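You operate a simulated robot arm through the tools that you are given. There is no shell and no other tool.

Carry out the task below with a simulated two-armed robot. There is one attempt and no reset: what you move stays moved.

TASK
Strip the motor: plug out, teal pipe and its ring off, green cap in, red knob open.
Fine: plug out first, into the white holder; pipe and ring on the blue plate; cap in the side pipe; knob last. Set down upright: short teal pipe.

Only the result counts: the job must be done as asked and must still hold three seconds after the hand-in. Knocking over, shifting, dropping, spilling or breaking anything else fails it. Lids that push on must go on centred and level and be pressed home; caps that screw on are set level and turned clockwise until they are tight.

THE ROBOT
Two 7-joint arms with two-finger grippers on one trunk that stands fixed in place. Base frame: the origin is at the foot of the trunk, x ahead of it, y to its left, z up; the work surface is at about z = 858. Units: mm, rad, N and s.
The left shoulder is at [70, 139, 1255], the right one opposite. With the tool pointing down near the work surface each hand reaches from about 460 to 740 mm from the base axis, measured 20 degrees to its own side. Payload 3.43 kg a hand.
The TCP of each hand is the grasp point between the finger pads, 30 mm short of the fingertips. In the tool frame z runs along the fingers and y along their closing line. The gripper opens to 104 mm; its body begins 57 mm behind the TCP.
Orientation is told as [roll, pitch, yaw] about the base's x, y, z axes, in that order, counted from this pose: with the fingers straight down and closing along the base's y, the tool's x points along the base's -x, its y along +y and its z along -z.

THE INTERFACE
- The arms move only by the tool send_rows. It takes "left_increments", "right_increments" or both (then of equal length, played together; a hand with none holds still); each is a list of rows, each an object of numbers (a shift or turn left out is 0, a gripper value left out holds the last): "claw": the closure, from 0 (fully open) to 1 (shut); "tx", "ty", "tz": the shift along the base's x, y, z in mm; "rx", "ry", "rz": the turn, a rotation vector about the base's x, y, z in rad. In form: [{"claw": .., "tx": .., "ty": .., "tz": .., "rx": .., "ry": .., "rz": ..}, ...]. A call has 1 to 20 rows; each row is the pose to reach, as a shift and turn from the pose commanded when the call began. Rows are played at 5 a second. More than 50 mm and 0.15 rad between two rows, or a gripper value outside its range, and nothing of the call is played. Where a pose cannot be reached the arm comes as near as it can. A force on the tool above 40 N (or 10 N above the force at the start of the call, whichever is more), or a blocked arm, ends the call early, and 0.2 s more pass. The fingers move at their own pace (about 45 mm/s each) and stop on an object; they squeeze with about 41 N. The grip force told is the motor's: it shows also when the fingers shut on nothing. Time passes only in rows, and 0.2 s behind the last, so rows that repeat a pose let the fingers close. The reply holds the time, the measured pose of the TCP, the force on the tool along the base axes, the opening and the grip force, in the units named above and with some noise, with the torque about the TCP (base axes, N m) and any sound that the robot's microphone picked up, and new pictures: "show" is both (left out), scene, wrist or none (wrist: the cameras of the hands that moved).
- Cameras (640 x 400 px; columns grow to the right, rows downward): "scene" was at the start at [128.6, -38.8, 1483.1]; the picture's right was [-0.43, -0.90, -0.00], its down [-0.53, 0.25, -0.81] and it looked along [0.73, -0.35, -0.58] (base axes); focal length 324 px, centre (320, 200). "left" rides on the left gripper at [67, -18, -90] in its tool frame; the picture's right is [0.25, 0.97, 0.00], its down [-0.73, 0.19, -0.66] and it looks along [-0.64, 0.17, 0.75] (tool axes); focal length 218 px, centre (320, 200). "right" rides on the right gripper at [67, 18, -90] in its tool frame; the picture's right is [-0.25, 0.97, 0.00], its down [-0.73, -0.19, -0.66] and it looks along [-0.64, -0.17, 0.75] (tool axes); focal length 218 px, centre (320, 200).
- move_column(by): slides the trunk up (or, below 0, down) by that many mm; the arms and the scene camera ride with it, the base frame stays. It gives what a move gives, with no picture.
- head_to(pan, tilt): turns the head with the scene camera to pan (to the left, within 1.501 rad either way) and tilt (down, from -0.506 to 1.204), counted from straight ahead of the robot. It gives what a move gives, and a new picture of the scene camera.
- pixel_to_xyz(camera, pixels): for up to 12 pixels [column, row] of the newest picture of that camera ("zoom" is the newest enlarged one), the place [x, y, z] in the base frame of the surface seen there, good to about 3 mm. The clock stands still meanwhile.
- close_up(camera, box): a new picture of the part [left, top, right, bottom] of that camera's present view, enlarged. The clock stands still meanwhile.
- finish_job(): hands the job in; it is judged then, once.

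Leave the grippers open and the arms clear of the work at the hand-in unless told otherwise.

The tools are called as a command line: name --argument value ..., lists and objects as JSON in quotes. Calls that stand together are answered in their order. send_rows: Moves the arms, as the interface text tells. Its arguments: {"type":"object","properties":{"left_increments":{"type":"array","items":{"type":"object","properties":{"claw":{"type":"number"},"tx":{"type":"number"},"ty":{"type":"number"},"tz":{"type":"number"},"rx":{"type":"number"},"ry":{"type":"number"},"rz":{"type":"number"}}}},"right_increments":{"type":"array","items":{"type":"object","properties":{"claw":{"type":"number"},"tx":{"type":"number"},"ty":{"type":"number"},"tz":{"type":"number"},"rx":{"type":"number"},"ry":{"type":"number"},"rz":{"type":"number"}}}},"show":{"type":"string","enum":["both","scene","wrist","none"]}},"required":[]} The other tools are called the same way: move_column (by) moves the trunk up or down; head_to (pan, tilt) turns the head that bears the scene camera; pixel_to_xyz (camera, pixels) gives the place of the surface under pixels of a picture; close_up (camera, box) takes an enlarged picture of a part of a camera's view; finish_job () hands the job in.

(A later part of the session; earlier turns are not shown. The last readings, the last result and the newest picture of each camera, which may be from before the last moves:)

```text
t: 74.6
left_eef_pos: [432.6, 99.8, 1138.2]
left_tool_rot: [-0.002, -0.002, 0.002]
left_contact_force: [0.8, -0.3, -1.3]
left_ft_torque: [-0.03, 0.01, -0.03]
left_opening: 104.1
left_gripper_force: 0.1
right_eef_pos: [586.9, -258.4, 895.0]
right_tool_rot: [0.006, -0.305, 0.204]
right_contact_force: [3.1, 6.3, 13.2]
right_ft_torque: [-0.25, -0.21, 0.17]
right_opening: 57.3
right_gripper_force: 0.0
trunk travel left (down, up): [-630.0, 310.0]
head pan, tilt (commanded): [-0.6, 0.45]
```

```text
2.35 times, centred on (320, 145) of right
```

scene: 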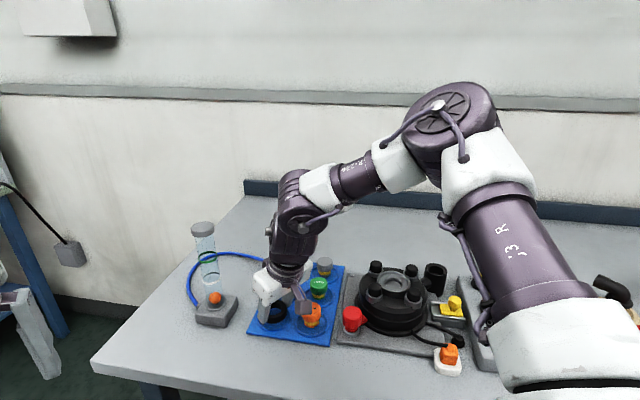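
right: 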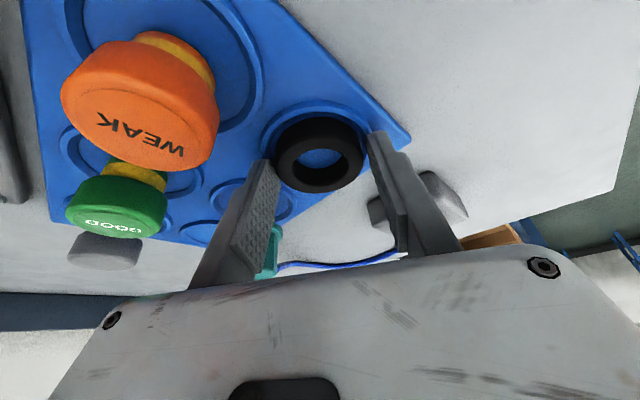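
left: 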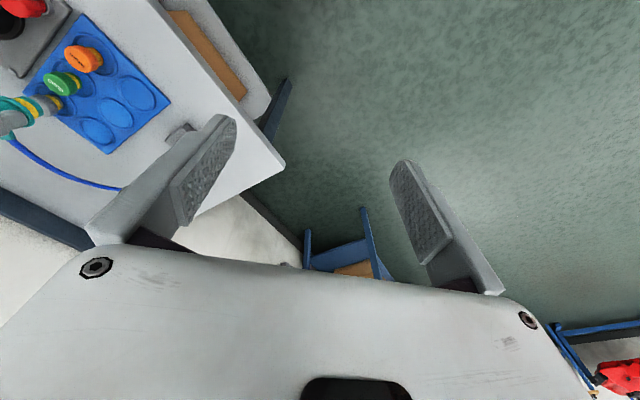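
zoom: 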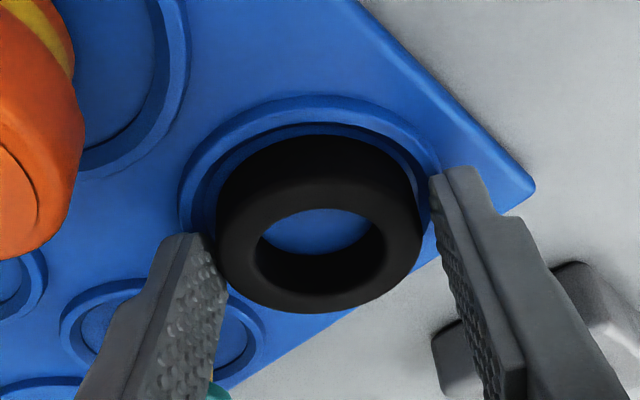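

The opening finger presses against the slot rim; I raise the hand straight up to release it.

send_rows --right_increments '[{"tz": 3}, {"tz": 8}, {"tz": 16, "claw": 0.36}, {"tx": -6, "ty": -1, "tz": 40}, {"tx": -20, "ty": -4, "tz": 85}]' --show "both"

close_up --camera "scene" --box '[180, 230, 350, 350]'

```text
t: 75.8
left_eef_pos: [431.7, 97.8, 1138.9]
left_tool_rot: [-0.001, -0.001, 0.003]
left_contact_force: [0.6, -0.8, 0.6]
left_ft_torque: [0.01, 0.01, 0.0]
left_opening: 103.8
left_gripper_force: 0.1
right_eef_pos: [563.9, -264.9, 978.3]
right_tool_rot: [0.007, -0.303, 0.203]
right_contact_force: [-0.3, 0.1, 0.3]
right_ft_torque: [-0.02, -0.03, 0.01]
right_opening: 66.7
right_gripper_force: 0.0
trunk travel left (down, up): [-630.0, 310.0]
head pan, tilt (commanded): [-0.6, 0.45]
```

scene: 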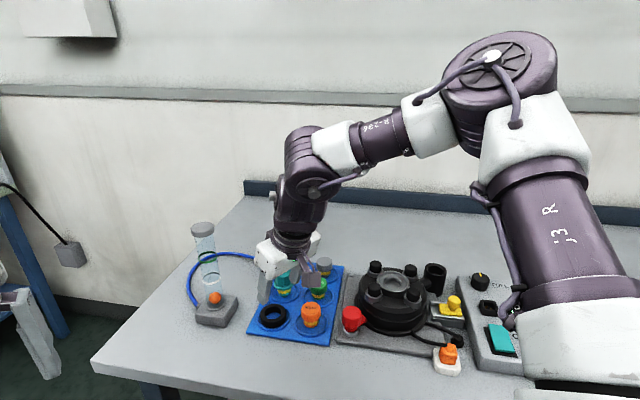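
right: 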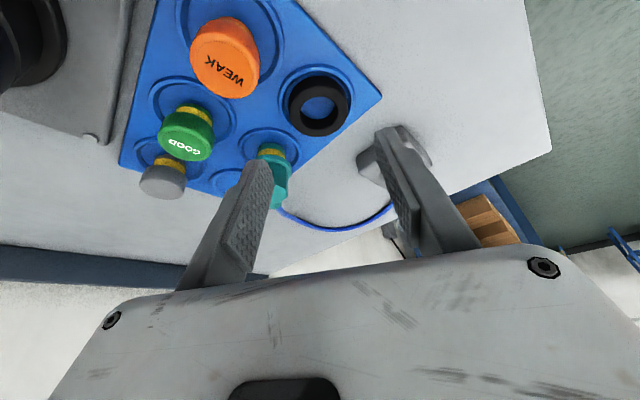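

```text
3.33 times, centred on (265, 290) of scene
```

zoom: 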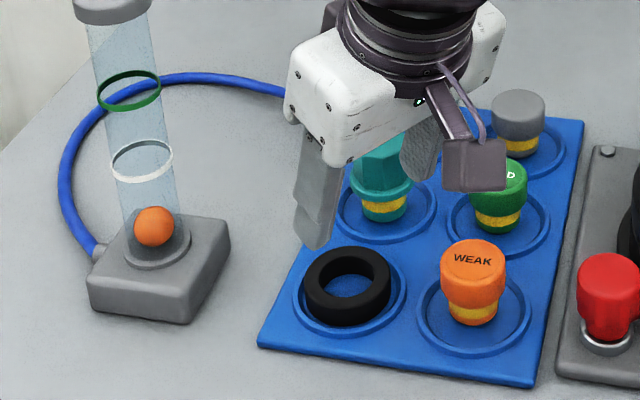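

The ring lies flat in the near slot. Next the green cap and the side pipe: I measure both from the scene camera.

close_up --camera "scene" --box '[405, 245, 465, 310]'

pixel_to_xyz --camera "zoom" --pixels '[[255, 130], [385, 125], [320, 90], [320, 175], [270, 100], [370, 100], [270, 160], [370, 160], [320, 130], [250, 115], [390, 115], [300, 92]]'

```text
6.15 times, centred on (435, 278) of scene
```

zoom: 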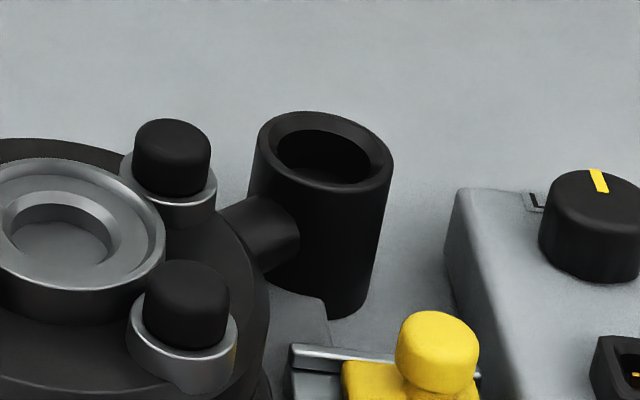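

```text
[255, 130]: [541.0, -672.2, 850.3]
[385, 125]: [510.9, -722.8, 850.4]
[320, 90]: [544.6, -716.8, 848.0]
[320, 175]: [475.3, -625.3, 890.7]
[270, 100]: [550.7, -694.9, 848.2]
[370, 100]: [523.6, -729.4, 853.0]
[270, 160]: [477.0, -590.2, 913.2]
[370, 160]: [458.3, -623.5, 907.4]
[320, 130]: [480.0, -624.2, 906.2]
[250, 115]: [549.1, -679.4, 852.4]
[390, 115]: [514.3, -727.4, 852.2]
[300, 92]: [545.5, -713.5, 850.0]
```

I query points right on the side pipe's rim.

pixel_to_xyz --camera "zoom" --pixels '[[265, 135], [385, 162], [320, 117], [335, 190], [285, 120], [365, 130], [280, 168], [375, 180], [290, 115], [355, 188], [263, 150], [388, 170]]'

pixel_to_xyz --camera "zoom" --pixels '[[275, 145], [370, 165], [315, 125], [335, 182], [293, 128], [360, 140], [290, 170], [360, 178], [320, 150], [325, 165], [310, 140], [340, 155]]'

```text
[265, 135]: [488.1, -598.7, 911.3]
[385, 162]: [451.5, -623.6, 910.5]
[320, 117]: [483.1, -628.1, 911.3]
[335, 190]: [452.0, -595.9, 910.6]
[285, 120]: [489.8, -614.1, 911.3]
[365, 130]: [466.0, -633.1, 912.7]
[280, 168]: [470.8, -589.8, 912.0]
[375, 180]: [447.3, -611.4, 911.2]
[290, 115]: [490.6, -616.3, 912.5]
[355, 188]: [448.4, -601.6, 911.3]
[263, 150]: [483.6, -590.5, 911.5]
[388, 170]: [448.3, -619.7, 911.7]
```

```text
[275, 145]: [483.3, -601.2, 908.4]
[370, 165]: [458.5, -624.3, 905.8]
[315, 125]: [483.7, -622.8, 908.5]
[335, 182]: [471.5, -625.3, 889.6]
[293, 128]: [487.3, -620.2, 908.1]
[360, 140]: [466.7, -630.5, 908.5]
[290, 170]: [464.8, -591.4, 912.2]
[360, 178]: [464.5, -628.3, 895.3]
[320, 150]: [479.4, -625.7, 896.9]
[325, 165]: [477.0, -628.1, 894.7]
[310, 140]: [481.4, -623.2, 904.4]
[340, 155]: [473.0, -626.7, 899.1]
```

Side pipe: centre ≈ (468.7,-610.8), rim z ≈ 911.5, outer radius ≈ 22. Now the green cap; the hand partly hides it, so I move the hand up and back first.

send_rows --right_increments '[{"tx": -20, "ty": -10, "tz": 25, "claw": 0.4}, {"tx": -45, "ty": -30, "tz": 45}, {"tx": -65, "ty": -50, "tz": 45}, {"tx": -65, "ty": -50, "tz": 45}]' --show "both"

close_up --camera "scene" --box '[290, 255, 345, 315]'

close_up --camera "right" --box '[180, 60, 380, 220]'

```text
t: 76.8
left_eef_pos: [435.0, 96.7, 1138.6]
left_tool_rot: [-0.003, 0.002, 0.002]
left_contact_force: [-0.3, -0.3, -0.1]
left_ft_torque: [-0.03, -0.01, 0.02]
left_opening: 104.0
left_gripper_force: 0.1
right_eef_pos: [498.7, -315.3, 1021.7]
right_tool_rot: [0.01, -0.302, 0.201]
right_contact_force: [-0.2, -0.1, -0.1]
right_ft_torque: [0.02, -0.01, 0.0]
right_opening: 62.3
right_gripper_force: 0.0
trunk travel left (down, up): [-630.0, 310.0]
head pan, tilt (commanded): [-0.6, 0.45]
```

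scene: 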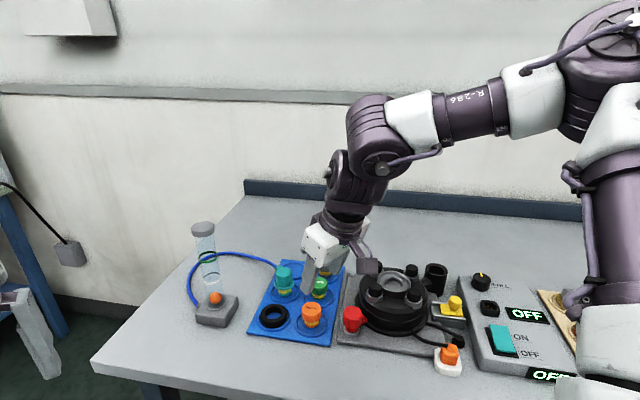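
right: 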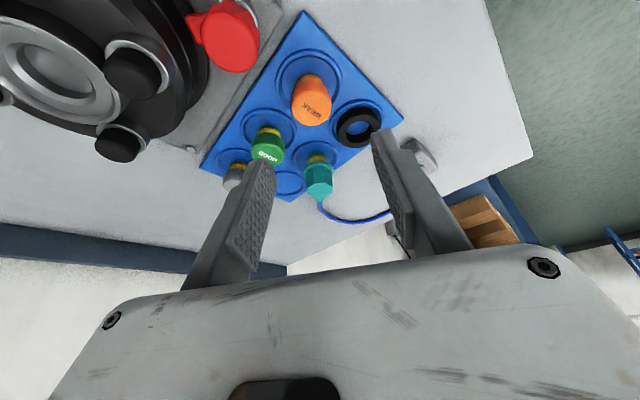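

```text
6.67 times, centred on (318, 285) of scene
```

zoom: 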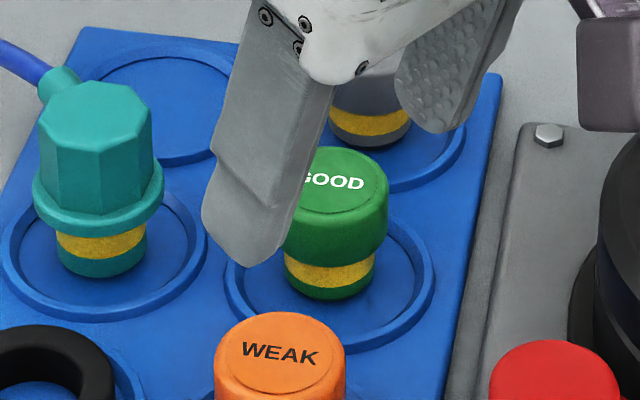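

```text
2.50 times, centred on (280, 140) of right
```

zoom: 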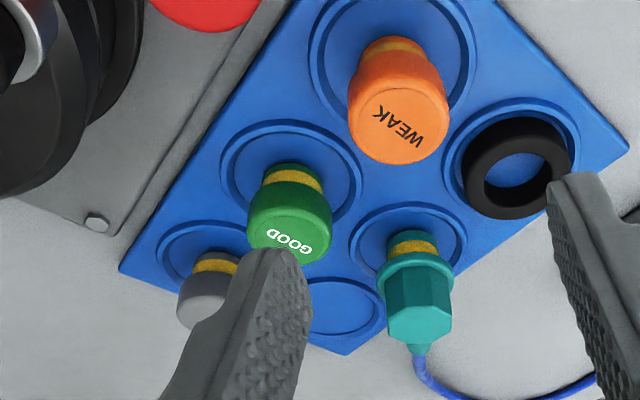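

I measure the green cap's head in the wrist zoom.

pixel_to_xyz --camera "zoom" --pixels '[[290, 238], [252, 235], [328, 238], [290, 215], [290, 192], [255, 205], [325, 200], [290, 175], [293, 168], [300, 262], [270, 225], [310, 225]]'

close_up --camera "scene" --box '[300, 265, 340, 310]'

pixel_to_xyz --camera "zoom" --pixels '[[360, 110], [420, 130], [330, 150], [380, 165], [350, 190], [400, 190], [360, 235], [350, 262], [370, 262], [360, 145], [425, 115], [390, 100]]'

```text
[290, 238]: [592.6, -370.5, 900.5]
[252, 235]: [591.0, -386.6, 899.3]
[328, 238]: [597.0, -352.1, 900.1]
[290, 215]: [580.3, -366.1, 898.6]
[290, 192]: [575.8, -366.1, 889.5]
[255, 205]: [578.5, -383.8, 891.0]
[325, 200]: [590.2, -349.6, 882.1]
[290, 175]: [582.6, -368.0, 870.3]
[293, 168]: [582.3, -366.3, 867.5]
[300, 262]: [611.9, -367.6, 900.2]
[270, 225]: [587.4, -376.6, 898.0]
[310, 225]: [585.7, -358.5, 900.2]
```

```text
8.89 times, centred on (320, 288) of scene
```

zoom: 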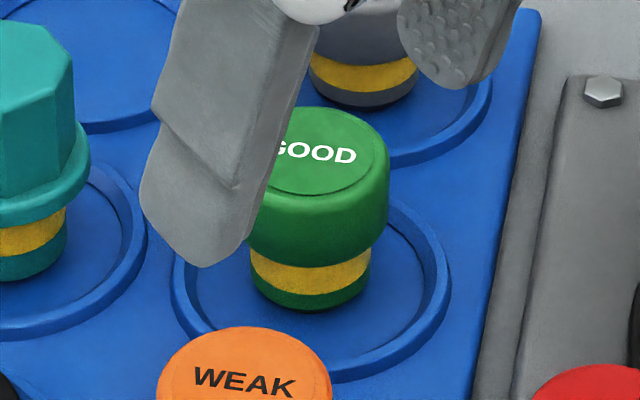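

```text
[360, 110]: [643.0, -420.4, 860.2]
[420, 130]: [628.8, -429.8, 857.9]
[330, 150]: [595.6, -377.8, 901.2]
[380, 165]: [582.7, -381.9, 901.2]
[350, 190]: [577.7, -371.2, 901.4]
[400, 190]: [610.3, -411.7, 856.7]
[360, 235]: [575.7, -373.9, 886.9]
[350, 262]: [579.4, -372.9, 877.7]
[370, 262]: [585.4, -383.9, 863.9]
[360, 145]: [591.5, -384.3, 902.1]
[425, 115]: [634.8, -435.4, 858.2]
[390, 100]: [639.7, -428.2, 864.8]
```

Green cap: centre ≈ (593.5,-369), head Ø ≈ 36 (z 880–901), stub Ø ≈ 29. I turn the hand to yaw 0, tilt 0.4, and hover behind/above the cap.

send_rows --right_increments '[{"tx": 10, "ty": -18, "rz": -0.1}, {"tx": 22, "ty": -36, "rz": -0.2}, {"tx": 35, "ty": -54, "tz": -10, "rz": -0.2}]' --show "none"

send_rows --right_increments '[{"tx": 15, "tz": -25, "ry": -0.05}, {"tx": 31, "tz": -47, "ry": -0.1}, {"tx": 31, "tz": -47, "ry": -0.1}]' --show "both"

close_up --camera "right" --box '[230, 60, 410, 220]'

```text
t: 77.6
left_eef_pos: [435.4, 96.0, 1137.4]
left_tool_rot: [0.001, 0.002, 0.002]
left_contact_force: [-0.3, 0.5, -0.4]
left_ft_torque: [0.01, 0.0, 0.04]
left_opening: 104.3
left_gripper_force: 0.0
right_eef_pos: [536.4, -367.3, 1014.2]
right_tool_rot: [0.01, -0.302, -0.001]
right_contact_force: [0.0, 0.1, -0.8]
right_ft_torque: [0.02, 0.0, 0.02]
right_opening: 62.5
right_gripper_force: 0.1
trunk travel left (down, up): [-630.0, 310.0]
head pan, tilt (commanded): [-0.6, 0.45]
```

```text
t: 78.4
left_eef_pos: [434.0, 97.4, 1138.9]
left_tool_rot: [-0.003, -0.001, 0.002]
left_contact_force: [0.1, 0.0, 0.6]
left_ft_torque: [0.01, -0.02, -0.02]
left_opening: 104.1
left_gripper_force: 0.0
right_eef_pos: [566.9, -366.2, 967.2]
right_tool_rot: [0.007, -0.406, 0.002]
right_contact_force: [0.6, 0.6, 0.4]
right_ft_torque: [-0.03, 0.07, -0.01]
right_opening: 62.3
right_gripper_force: 0.1
trunk travel left (down, up): [-630.0, 310.0]
head pan, tilt (commanded): [-0.6, 0.45]
```

scene: 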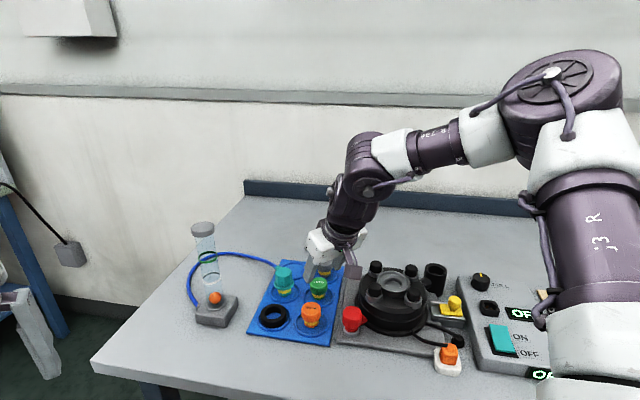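
right: 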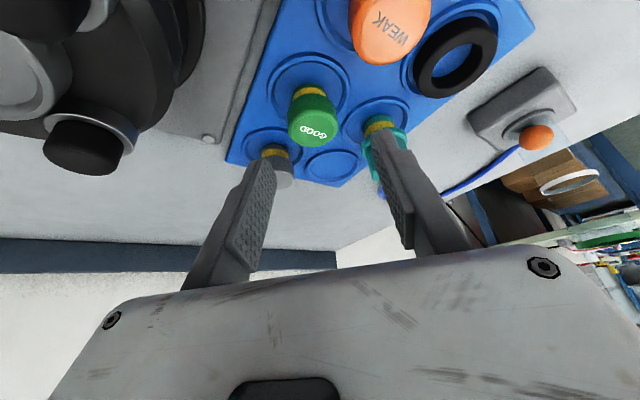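

```text
2.50 times, centred on (320, 140) of right
```

zoom: 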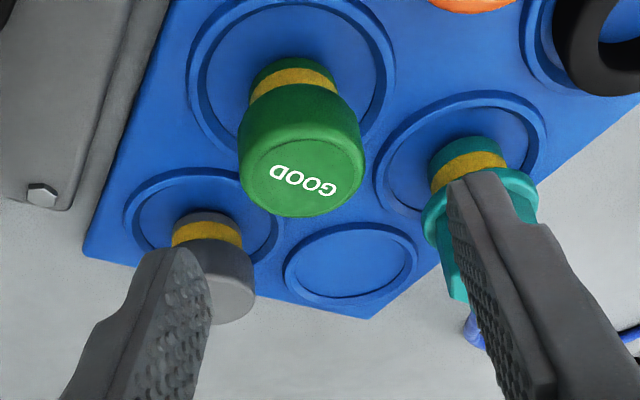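

The cap lies about 4 mm to the right of the finger plane; I correct and go down along the finger axis around the cap's head.

send_rows --right_increments '[{"tx": 4, "ty": -3.8, "tz": -13}, {"tx": 11, "ty": -3.8, "tz": -32}, {"tx": 18.5, "ty": -3.8, "tz": -52}, {"tx": 18.5, "ty": -3.8, "tz": -52}]' --show "both"

close_up --camera "right" --box '[230, 80, 410, 240]'

close_up --camera "scene" --box '[270, 245, 370, 335]'

```text
t: 79.4
left_eef_pos: [434.1, 96.9, 1138.5]
left_tool_rot: [0.0, -0.001, 0.002]
left_contact_force: [-0.1, 0.0, -0.6]
left_ft_torque: [0.02, -0.02, 0.0]
left_opening: 104.1
left_gripper_force: 0.0
right_eef_pos: [584.9, -373.4, 913.2]
right_tool_rot: [0.008, -0.403, 0.002]
right_contact_force: [-0.2, 1.0, 0.4]
right_ft_torque: [-0.02, 0.0, -0.01]
right_opening: 62.2
right_gripper_force: 0.0
trunk travel left (down, up): [-630.0, 310.0]
head pan, tilt (commanded): [-0.6, 0.45]
```

scene: 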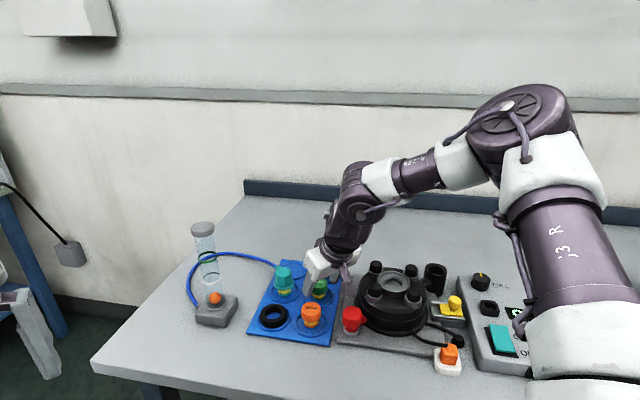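
right: 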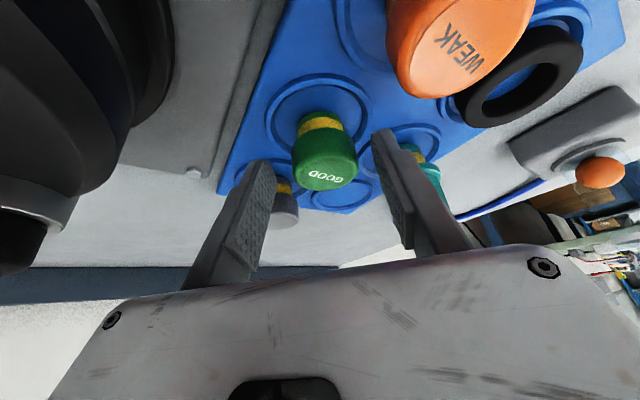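

```text
2.50 times, centred on (320, 160) of right
```

zoom: 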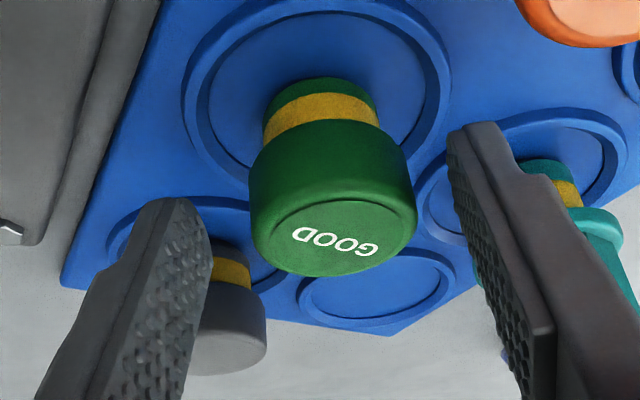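

```text
4.44 times, centred on (320, 290) of scene
```

zoom: 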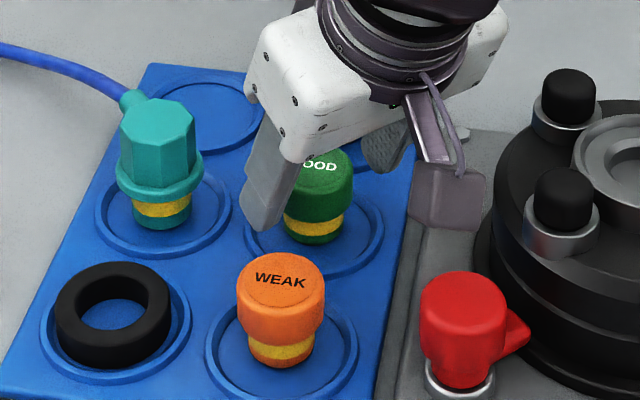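

The cap is ~3.5 mm to the left now; I correct and close on the head.

send_rows --right_increments '[{"ty": 3.3}, {"ty": 3.3, "claw": 1.0}, {"ty": 3.3, "claw": 1.0}, {"ty": 3.3, "claw": 1.0}, {"ty": 3.3, "claw": 1.0}, {"ty": 3.3, "claw": 1.0}]' --show "wrist"

close_up --camera "right" --box '[230, 80, 410, 240]'

close_up --camera "scene" --box '[270, 245, 370, 335]'

```text
t: 80.8
left_eef_pos: [435.6, 96.2, 1139.1]
left_tool_rot: [0.0, -0.001, 0.003]
left_contact_force: [-0.7, -0.7, -0.2]
left_ft_torque: [-0.01, 0.02, -0.04]
left_opening: 104.1
left_gripper_force: 0.1
right_eef_pos: [586.4, -371.1, 912.8]
right_tool_rot: [0.009, -0.402, 0.002]
right_contact_force: [1.0, -0.6, 0.1]
right_ft_torque: [-0.02, 0.0, -0.02]
right_opening: 37.6
right_gripper_force: 40.7
trunk travel left (down, up): [-630.0, 310.0]
head pan, tilt (commanded): [-0.6, 0.45]
```

right: 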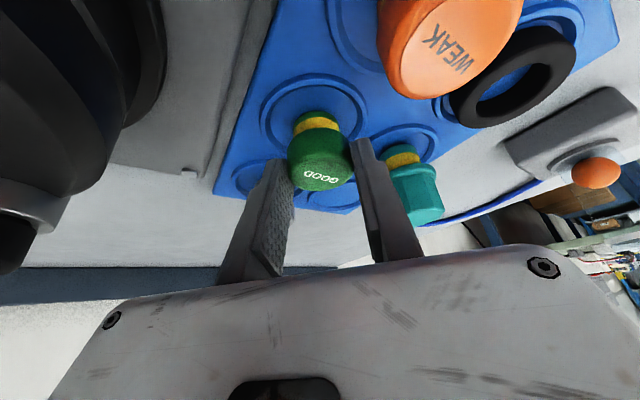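

```text
2.50 times, centred on (320, 160) of right
```

zoom: 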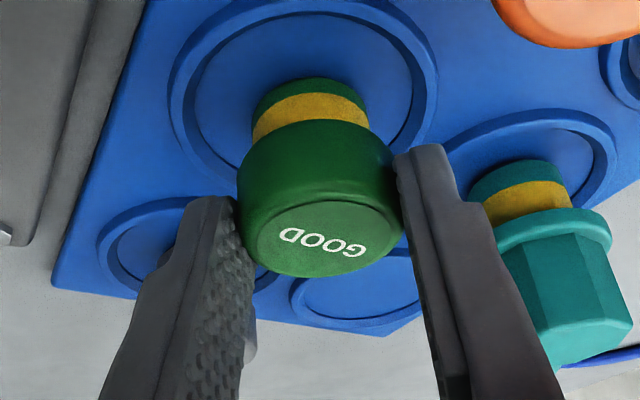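

```text
4.44 times, centred on (320, 290) of scene
```

zoom: 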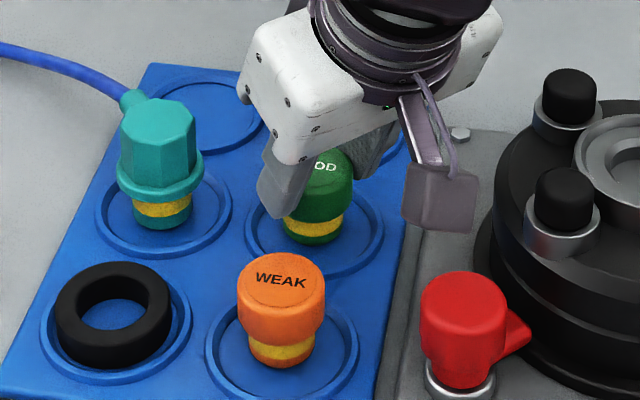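

Held at 37.6 mm. I lift the cap straight up, then carry it over the motor to above the side pipe, turning the hand to −0.8 rad.

send_rows --right_increments '[{"tz": 6}, {"tz": 20}, {"tz": 50}, {"tz": 90}, {"tz": 128}]' --show "none"

send_rows --right_increments '[{"tx": -17.5, "ty": -33.6, "rz": -0.115}, {"tx": -35, "ty": -67, "rz": -0.23}, {"tx": -52.5, "ty": -100.8, "rz": -0.345}, {"tx": -70, "ty": -134.3, "rz": -0.46}, {"tx": -87.5, "ty": -168, "rz": -0.575}, {"tx": -105, "ty": -201.5, "rz": -0.69}, {"tx": -122.5, "ty": -235, "rz": -0.8}, {"tx": -122.5, "ty": -235, "rz": -0.8}]' --show "both"

```text
t: 82.0
left_eef_pos: [434.0, 97.4, 1138.1]
left_tool_rot: [-0.002, -0.003, 0.002]
left_contact_force: [0.5, 0.2, 0.0]
left_ft_torque: [-0.03, 0.0, 0.03]
left_opening: 103.9
left_gripper_force: 0.0
right_eef_pos: [586.1, -368.2, 1044.4]
right_tool_rot: [0.008, -0.403, 0.001]
right_contact_force: [0.1, 0.3, -0.5]
right_ft_torque: [-0.01, 0.03, -0.02]
right_opening: 37.5
right_gripper_force: 41.3
trunk travel left (down, up): [-630.0, 310.0]
head pan, tilt (commanded): [-0.6, 0.45]
```

```text
t: 83.8
left_eef_pos: [435.9, 97.5, 1137.3]
left_tool_rot: [-0.001, -0.001, 0.004]
left_contact_force: [0.0, -0.5, -0.5]
left_ft_torque: [-0.02, 0.01, 0.0]
left_opening: 103.9
left_gripper_force: 0.0
right_eef_pos: [463.8, -604.4, 1043.0]
right_tool_rot: [0.009, -0.404, -0.8]
right_contact_force: [0.0, -0.8, 0.2]
right_ft_torque: [-0.02, 0.02, 0.04]
right_opening: 37.3
right_gripper_force: 40.7
trunk travel left (down, up): [-630.0, 310.0]
head pan, tilt (commanded): [-0.6, 0.45]
```

scene: 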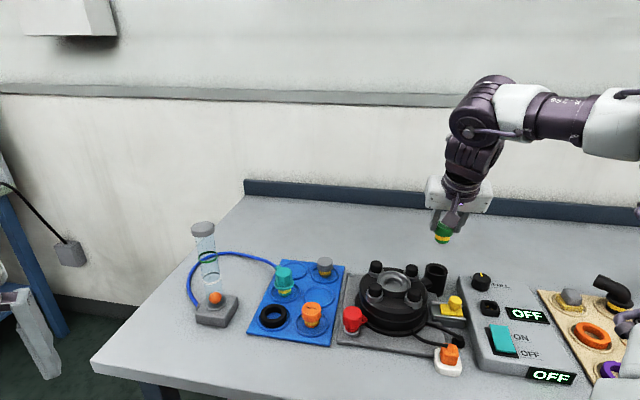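
right: 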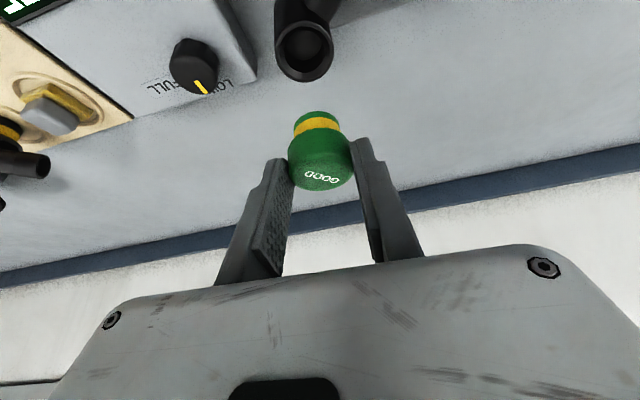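

Reached. I lower to leave the cap's foot ~15 mm above the pipe's rim and check alignment.

send_rows --right_increments '[{"tz": -20}, {"tz": -40}, {"tz": -58}, {"tz": -58}]' --show "both"

close_up --camera "right" --box '[230, 60, 410, 220]'

close_up --camera "scene" --box '[400, 215, 475, 305]'

```text
t: 84.8
left_eef_pos: [435.1, 95.6, 1138.5]
left_tool_rot: [0.0, -0.003, 0.002]
left_contact_force: [0.2, -1.1, -0.2]
left_ft_torque: [0.02, 0.02, -0.01]
left_opening: 103.7
left_gripper_force: 0.0
right_eef_pos: [464.3, -606.0, 984.4]
right_tool_rot: [0.009, -0.402, -0.797]
right_contact_force: [1.1, 0.3, -0.2]
right_ft_torque: [0.0, 0.02, -0.04]
right_opening: 37.3
right_gripper_force: 40.8
trunk travel left (down, up): [-630.0, 310.0]
head pan, tilt (commanded): [-0.6, 0.45]
```

scene: 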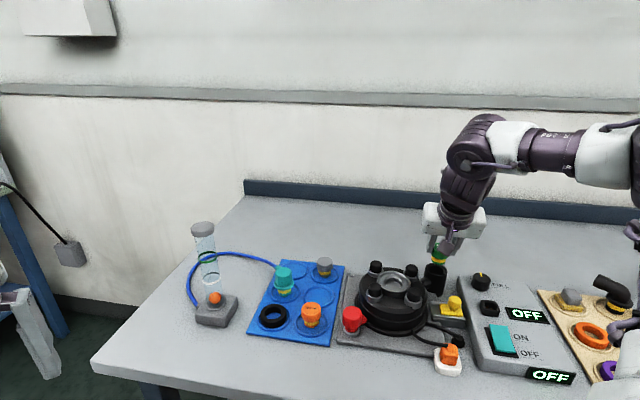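
right: 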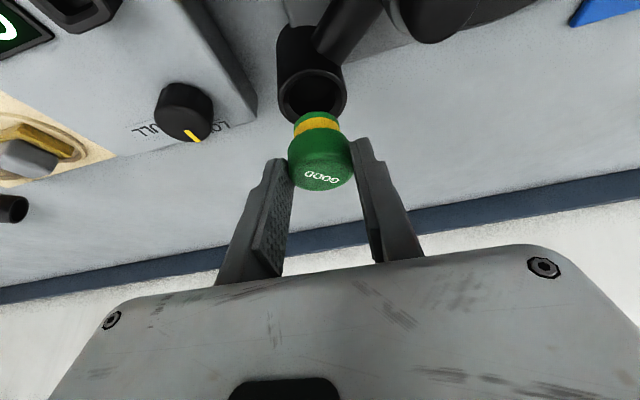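

```text
2.50 times, centred on (320, 140) of right
```

zoom: 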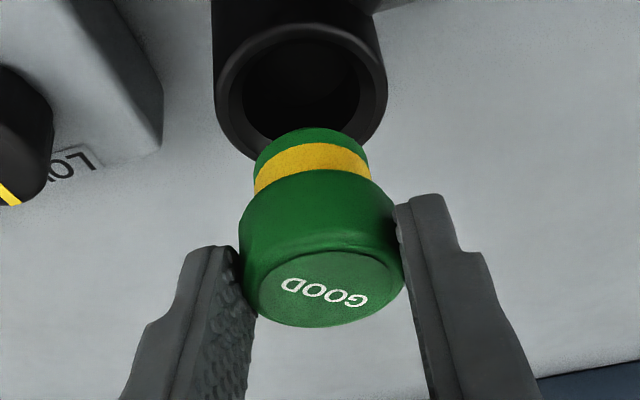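

```text
4.44 times, centred on (438, 260) of scene
```

zoom: 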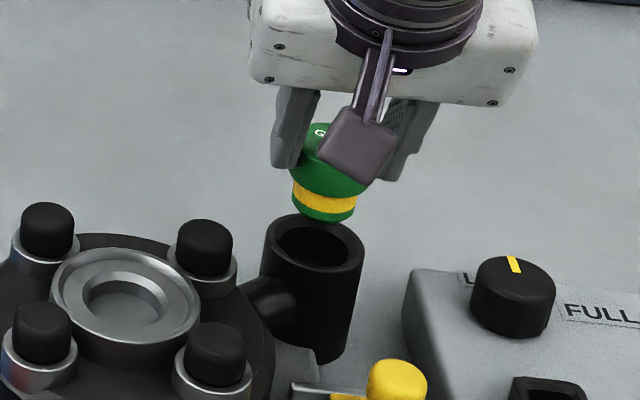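

I measure the cap's foot and the rim in this zoom.

pixel_to_xyz --camera "zoom" --pixels '[[296, 200], [352, 210], [325, 217], [310, 213], [340, 215], [325, 204], [266, 235], [362, 252], [310, 216], [315, 270], [280, 222], [345, 225]]'

pixel_to_xyz --camera "zoom" --pixels '[[275, 262], [350, 268], [268, 245], [360, 245], [335, 219], [293, 270], [335, 272], [360, 260], [300, 190], [345, 195], [320, 195], [270, 228]]'

```text
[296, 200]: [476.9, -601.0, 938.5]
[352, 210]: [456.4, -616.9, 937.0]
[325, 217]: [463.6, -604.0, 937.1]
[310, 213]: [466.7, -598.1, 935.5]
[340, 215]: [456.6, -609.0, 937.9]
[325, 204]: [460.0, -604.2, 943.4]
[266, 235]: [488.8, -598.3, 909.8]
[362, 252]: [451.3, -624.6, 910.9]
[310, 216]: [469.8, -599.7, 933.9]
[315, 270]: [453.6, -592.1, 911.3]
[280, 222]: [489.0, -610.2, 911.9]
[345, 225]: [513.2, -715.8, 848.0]
```

```text
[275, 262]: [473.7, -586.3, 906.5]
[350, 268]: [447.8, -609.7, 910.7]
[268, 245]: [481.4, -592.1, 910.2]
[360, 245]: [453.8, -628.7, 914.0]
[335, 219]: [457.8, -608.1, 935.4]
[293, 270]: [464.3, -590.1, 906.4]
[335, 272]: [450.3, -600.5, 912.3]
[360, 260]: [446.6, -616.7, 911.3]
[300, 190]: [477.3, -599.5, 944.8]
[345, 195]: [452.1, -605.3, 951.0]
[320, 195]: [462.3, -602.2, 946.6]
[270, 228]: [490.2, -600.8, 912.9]
```

I also measure the same features through the wrist camera.

close_up --camera "right" --box '[230, 60, 410, 220]'

pixel_to_xyz --camera "zoom" --pixels '[[220, 90], [382, 85], [300, 30], [235, 135], [372, 130], [240, 50], [360, 45], [312, 133], [312, 160], [260, 180], [362, 172], [312, 200]]'

```text
2.50 times, centred on (320, 140) of right
```

zoom: 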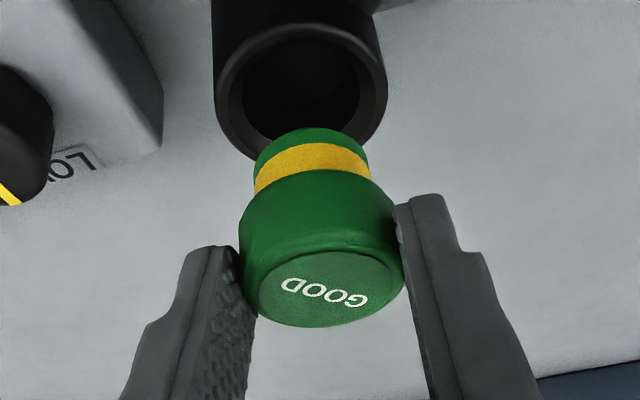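

```text
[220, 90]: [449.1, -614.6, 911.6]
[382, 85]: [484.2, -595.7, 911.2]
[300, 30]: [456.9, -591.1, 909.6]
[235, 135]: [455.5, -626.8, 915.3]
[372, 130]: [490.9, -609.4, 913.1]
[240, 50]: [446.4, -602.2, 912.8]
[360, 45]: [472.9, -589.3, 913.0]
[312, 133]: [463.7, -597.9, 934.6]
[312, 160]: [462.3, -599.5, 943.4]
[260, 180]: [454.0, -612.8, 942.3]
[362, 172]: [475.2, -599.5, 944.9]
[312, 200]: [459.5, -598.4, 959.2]
```

Both cameras agree the cap is ~2–3 mm too far to the right/away; I correct by (−0.9,+2.2) and lower until the foot just enters.

send_rows --right_increments '[{"tx": -0.9, "ty": 2.2, "tz": -5}, {"tx": -0.9, "ty": 2.2, "tz": -12}, {"tx": -0.9, "ty": 2.2, "tz": -17}, {"tx": -0.9, "ty": 2.2, "tz": -20}]' --show "wrist"

close_up --camera "right" --box '[230, 60, 410, 220]'

close_up --camera "scene" --box '[400, 225, 475, 305]'

```text
t: 85.8
left_eef_pos: [435.2, 96.4, 1139.4]
left_tool_rot: [0.0, -0.001, 0.002]
left_contact_force: [-0.1, -0.4, 0.2]
left_ft_torque: [-0.02, 0.04, 0.0]
left_opening: 104.0
left_gripper_force: 0.0
right_eef_pos: [463.9, -603.5, 963.2]
right_tool_rot: [0.01, -0.402, -0.797]
right_contact_force: [-0.7, -0.3, -0.7]
right_ft_torque: [-0.03, -0.02, 0.02]
right_opening: 37.4
right_gripper_force: 40.9
trunk travel left (down, up): [-630.0, 310.0]
head pan, tilt (commanded): [-0.6, 0.45]
```

right: 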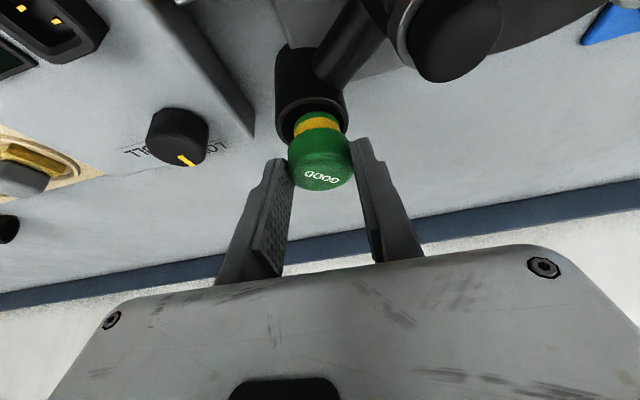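

```text
2.50 times, centred on (320, 140) of right
```

zoom: 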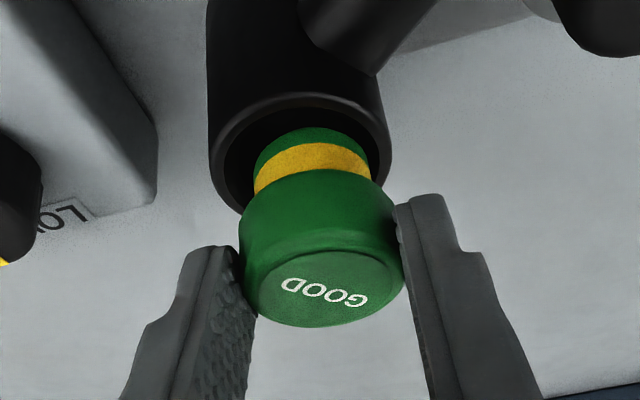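

```text
5.00 times, centred on (438, 265) of scene
```

zoom: 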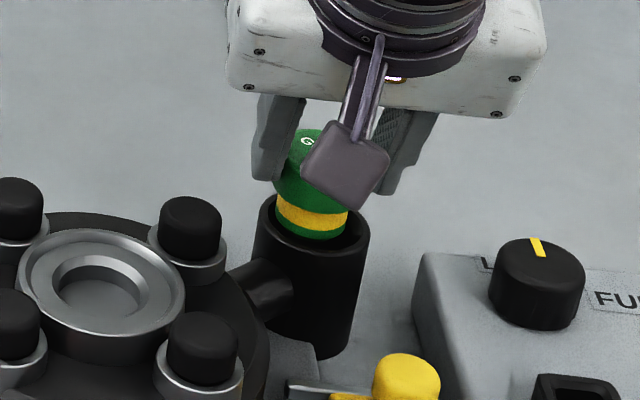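

I verify again with 3D points on the foot and rim at this height.

close_up --camera "right" --box '[270, 80, 370, 180]'

pixel_to_xyz --camera "zoom" --pixels '[[145, 200], [428, 190], [290, 98], [170, 130], [405, 120], [300, 165], [300, 195], [225, 205], [385, 200], [225, 230], [395, 215], [290, 120]]'

close_up --camera "scene" --box '[415, 245, 455, 295]'

pixel_to_xyz --camera "zoom" --pixels '[[200, 175], [375, 195], [245, 255], [320, 265], [375, 240], [215, 225], [260, 175], [340, 190], [280, 195], [310, 200], [300, 225], [345, 228]]'

```text
4.00 times, centred on (320, 130) of right
```

zoom: 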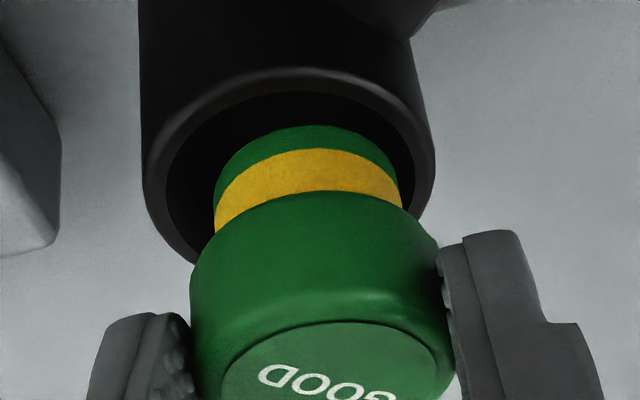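

```text
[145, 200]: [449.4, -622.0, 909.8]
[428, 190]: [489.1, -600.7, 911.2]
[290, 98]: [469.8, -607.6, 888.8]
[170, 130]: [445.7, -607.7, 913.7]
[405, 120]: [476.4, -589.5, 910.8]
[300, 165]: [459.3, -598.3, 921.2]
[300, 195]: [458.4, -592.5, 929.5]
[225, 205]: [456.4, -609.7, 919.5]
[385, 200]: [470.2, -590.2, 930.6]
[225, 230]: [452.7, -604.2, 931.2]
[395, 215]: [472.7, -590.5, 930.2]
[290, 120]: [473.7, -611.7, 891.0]
```

```text
8.00 times, centred on (435, 270) of scene
```

zoom: 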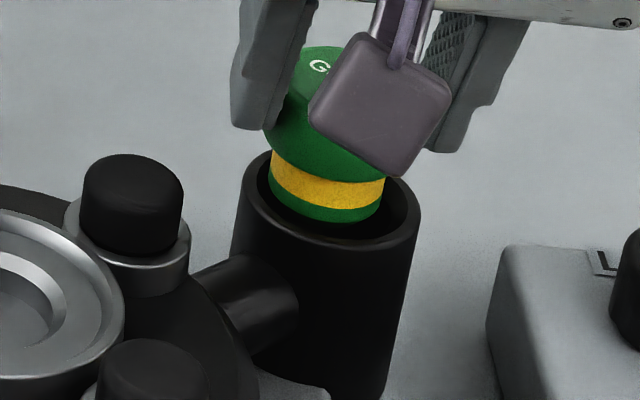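

```text
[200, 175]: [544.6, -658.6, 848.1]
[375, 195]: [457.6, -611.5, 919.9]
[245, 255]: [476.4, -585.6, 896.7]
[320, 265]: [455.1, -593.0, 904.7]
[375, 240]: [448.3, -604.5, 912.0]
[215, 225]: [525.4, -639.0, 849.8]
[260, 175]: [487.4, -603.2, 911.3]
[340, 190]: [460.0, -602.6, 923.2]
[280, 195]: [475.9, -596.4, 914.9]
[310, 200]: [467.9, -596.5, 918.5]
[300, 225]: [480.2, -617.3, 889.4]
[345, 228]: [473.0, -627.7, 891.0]
```

The gap is larger on the near side: the cap should come ~3 mm nearer and slightly right. I shift (−2.6,+1.6) at this height and look again.

send_rows --right_increments '[{"tx": -2.6, "ty": 1.6}, {"tx": -2.6, "ty": 1.6}]' --show "none"

close_up --camera "right" --box '[270, 80, 370, 180]'

close_up --camera "scene" --box '[415, 245, 455, 295]'

```text
t: 86.4
left_eef_pos: [433.7, 96.4, 1138.5]
left_tool_rot: [0.0, -0.003, 0.003]
left_contact_force: [0.4, 0.1, 0.5]
left_ft_torque: [0.0, -0.02, -0.02]
left_opening: 103.9
left_gripper_force: 0.1
right_eef_pos: [462.9, -600.0, 962.6]
right_tool_rot: [0.008, -0.403, -0.798]
right_contact_force: [0.7, 0.3, 0.5]
right_ft_torque: [0.02, 0.0, -0.01]
right_opening: 37.7
right_gripper_force: 40.9
trunk travel left (down, up): [-630.0, 310.0]
head pan, tilt (commanded): [-0.6, 0.45]
```

```text
4.00 times, centred on (320, 130) of right
```

zoom: 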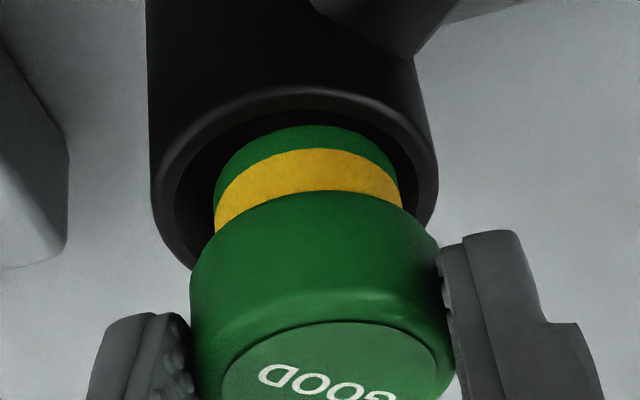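

```text
8.00 times, centred on (435, 270) of scene
```

zoom: 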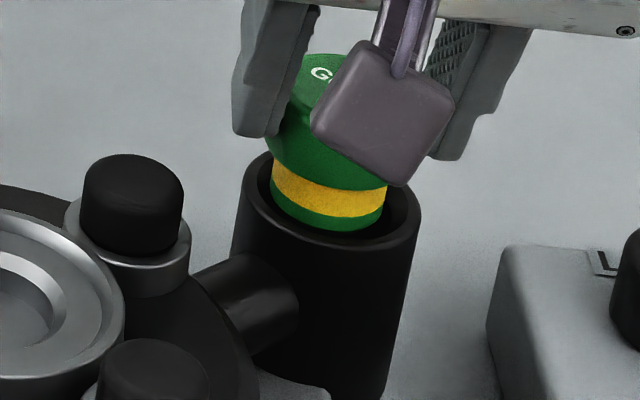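

Nearly centred now. I make a last small correction and lower slowly, watching the forces.

send_rows --right_increments '[{"tx": -0.3, "ty": -1.0, "tz": -2}, {"tx": -0.3, "ty": -1.0, "tz": -5}, {"tx": -0.3, "ty": -1.0, "tz": -8}]' --show "none"

close_up --camera "right" --box '[270, 80, 370, 180]'

close_up --camera "scene" --box '[415, 245, 455, 295]'

```text
t: 87.2
left_eef_pos: [435.7, 96.8, 1138.6]
left_tool_rot: [-0.001, 0.0, 0.002]
left_contact_force: [-0.6, -0.6, -0.2]
left_ft_torque: [0.0, -0.01, 0.02]
left_opening: 104.2
left_gripper_force: 0.3
right_eef_pos: [460.1, -601.7, 955.2]
right_tool_rot: [0.009, -0.404, -0.799]
right_contact_force: [0.4, -2.4, -0.3]
right_ft_torque: [-0.15, 0.01, -0.01]
right_opening: 37.5
right_gripper_force: 40.9
trunk travel left (down, up): [-630.0, 310.0]
head pan, tilt (commanded): [-0.6, 0.45]
```

```text
4.00 times, centred on (320, 130) of right
```

zoom: 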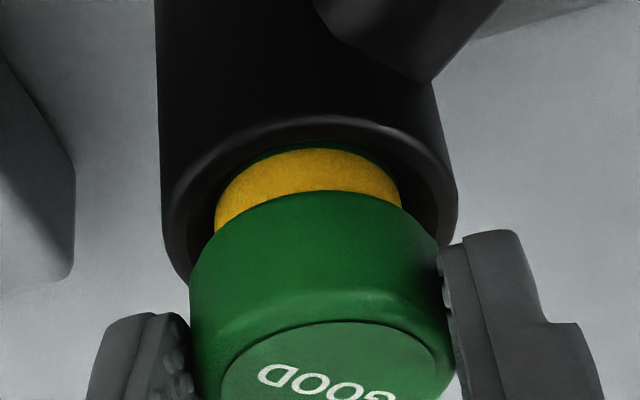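

```text
8.00 times, centred on (435, 270) of scene
```

zoom: 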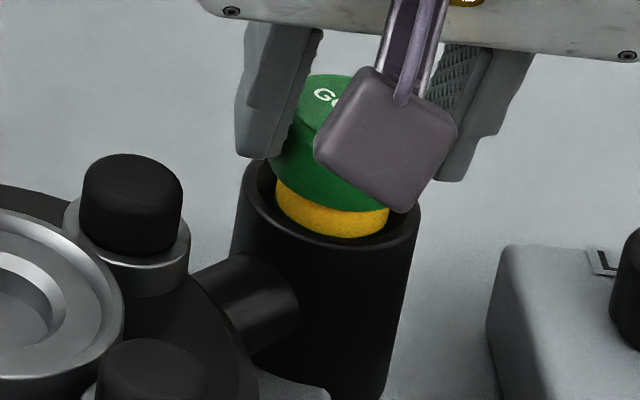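

The foot is inside the pipe's mouth with only light side force. I continue pressing down in small steps.

send_rows --right_increments '[{"ty": -0.7, "tz": -2}, {"ty": -0.7, "tz": -4}, {"ty": -0.7, "tz": -6}, {"ty": -0.7, "tz": -8}]' --show "none"

close_up --camera "scene" --box '[415, 245, 455, 295]'

close_up --camera "right" --box '[270, 80, 370, 180]'

```text
t: 88.2
left_eef_pos: [435.4, 96.6, 1137.1]
left_tool_rot: [-0.001, 0.0, 0.003]
left_contact_force: [0.3, -0.5, 0.2]
left_ft_torque: [0.03, -0.03, 0.02]
left_opening: 104.2
left_gripper_force: 0.2
right_eef_pos: [460.8, -603.2, 946.8]
right_tool_rot: [0.009, -0.399, -0.797]
right_contact_force: [3.1, 1.8, 1.7]
right_ft_torque: [-0.16, 0.23, -0.01]
right_opening: 37.8
right_gripper_force: 41.3
trunk travel left (down, up): [-630.0, 310.0]
head pan, tilt (commanded): [-0.6, 0.45]
```

```text
8.00 times, centred on (435, 270) of scene
```

zoom: 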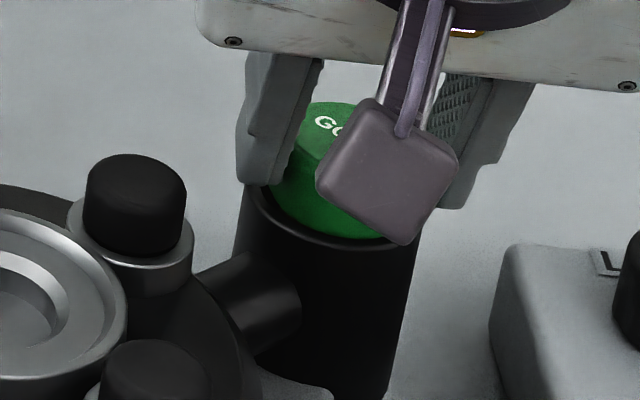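

```text
4.00 times, centred on (320, 130) of right
```

zoom: 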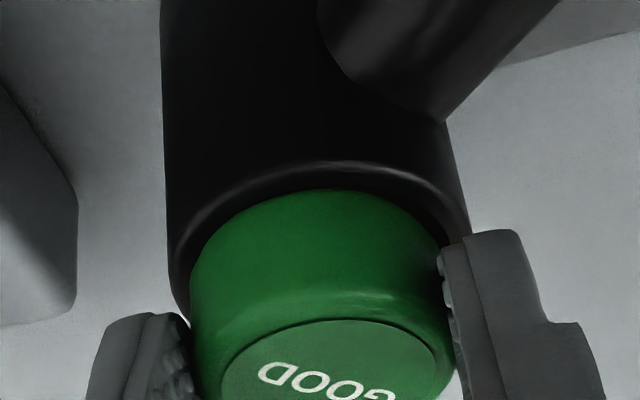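

The head is just above the rim. I press on gently.

send_rows --right_increments '[{"tz": -1.5}, {"tz": -3}, {"tz": -4.5}]' --show "none"

close_up --camera "scene" --box '[415, 245, 455, 295]'

```text
t: 89.0
left_eef_pos: [435.9, 98.6, 1138.9]
left_tool_rot: [-0.001, -0.003, 0.003]
left_contact_force: [0.5, 0.0, -0.1]
left_ft_torque: [-0.02, 0.0, 0.05]
left_opening: 104.3
left_gripper_force: 0.0
right_eef_pos: [460.3, -603.1, 946.0]
right_tool_rot: [0.011, -0.406, -0.797]
right_contact_force: [5.8, -4.1, 13.7]
right_ft_torque: [-0.29, -0.11, 0.03]
right_opening: 37.3
right_gripper_force: 40.5
trunk travel left (down, up): [-630.0, 310.0]
head pan, tilt (commanded): [-0.6, 0.45]
```

```text
8.00 times, centred on (435, 270) of scene
```

zoom: 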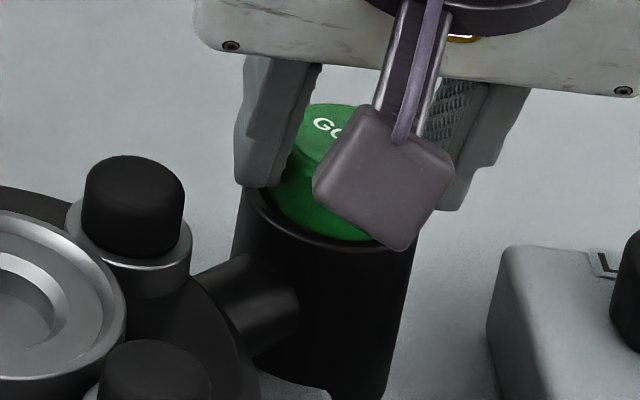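

Some contact, with the reaction pushing it away from me (near side touching). I ease 1 mm forward and press again.

send_rows --right_increments '[{"tx": 0.7, "ty": -0.7, "tz": 2}, {"tx": 1.0, "ty": -1.0, "tz": 0}, {"tx": 1.0, "ty": -1.0, "tz": -2}]' --show "none"

close_up --camera "right" --box '[250, 80, 390, 220]'

```text
t: 89.8
left_eef_pos: [433.4, 98.9, 1138.4]
left_tool_rot: [-0.004, -0.002, 0.001]
left_contact_force: [-0.4, -0.1, -0.4]
left_ft_torque: [0.01, 0.0, -0.03]
left_opening: 103.7
left_gripper_force: 0.1
right_eef_pos: [459.3, -601.9, 945.3]
right_tool_rot: [0.011, -0.412, -0.798]
right_contact_force: [4.2, -3.8, 27.6]
right_ft_torque: [-0.31, 0.0, 0.02]
right_opening: 36.9
right_gripper_force: 40.9
trunk travel left (down, up): [-630.0, 310.0]
head pan, tilt (commanded): [-0.6, 0.45]
```

```text
2.86 times, centred on (320, 150) of right
```

zoom: 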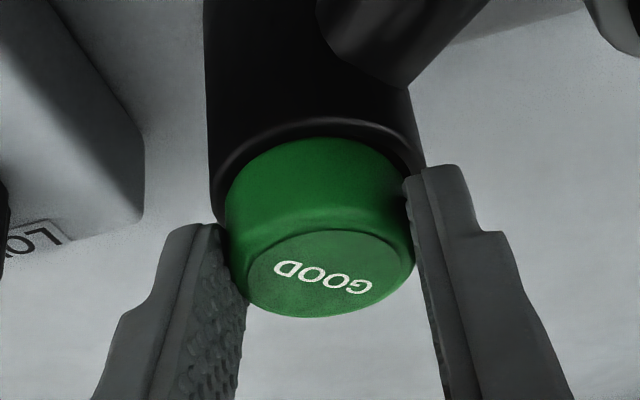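

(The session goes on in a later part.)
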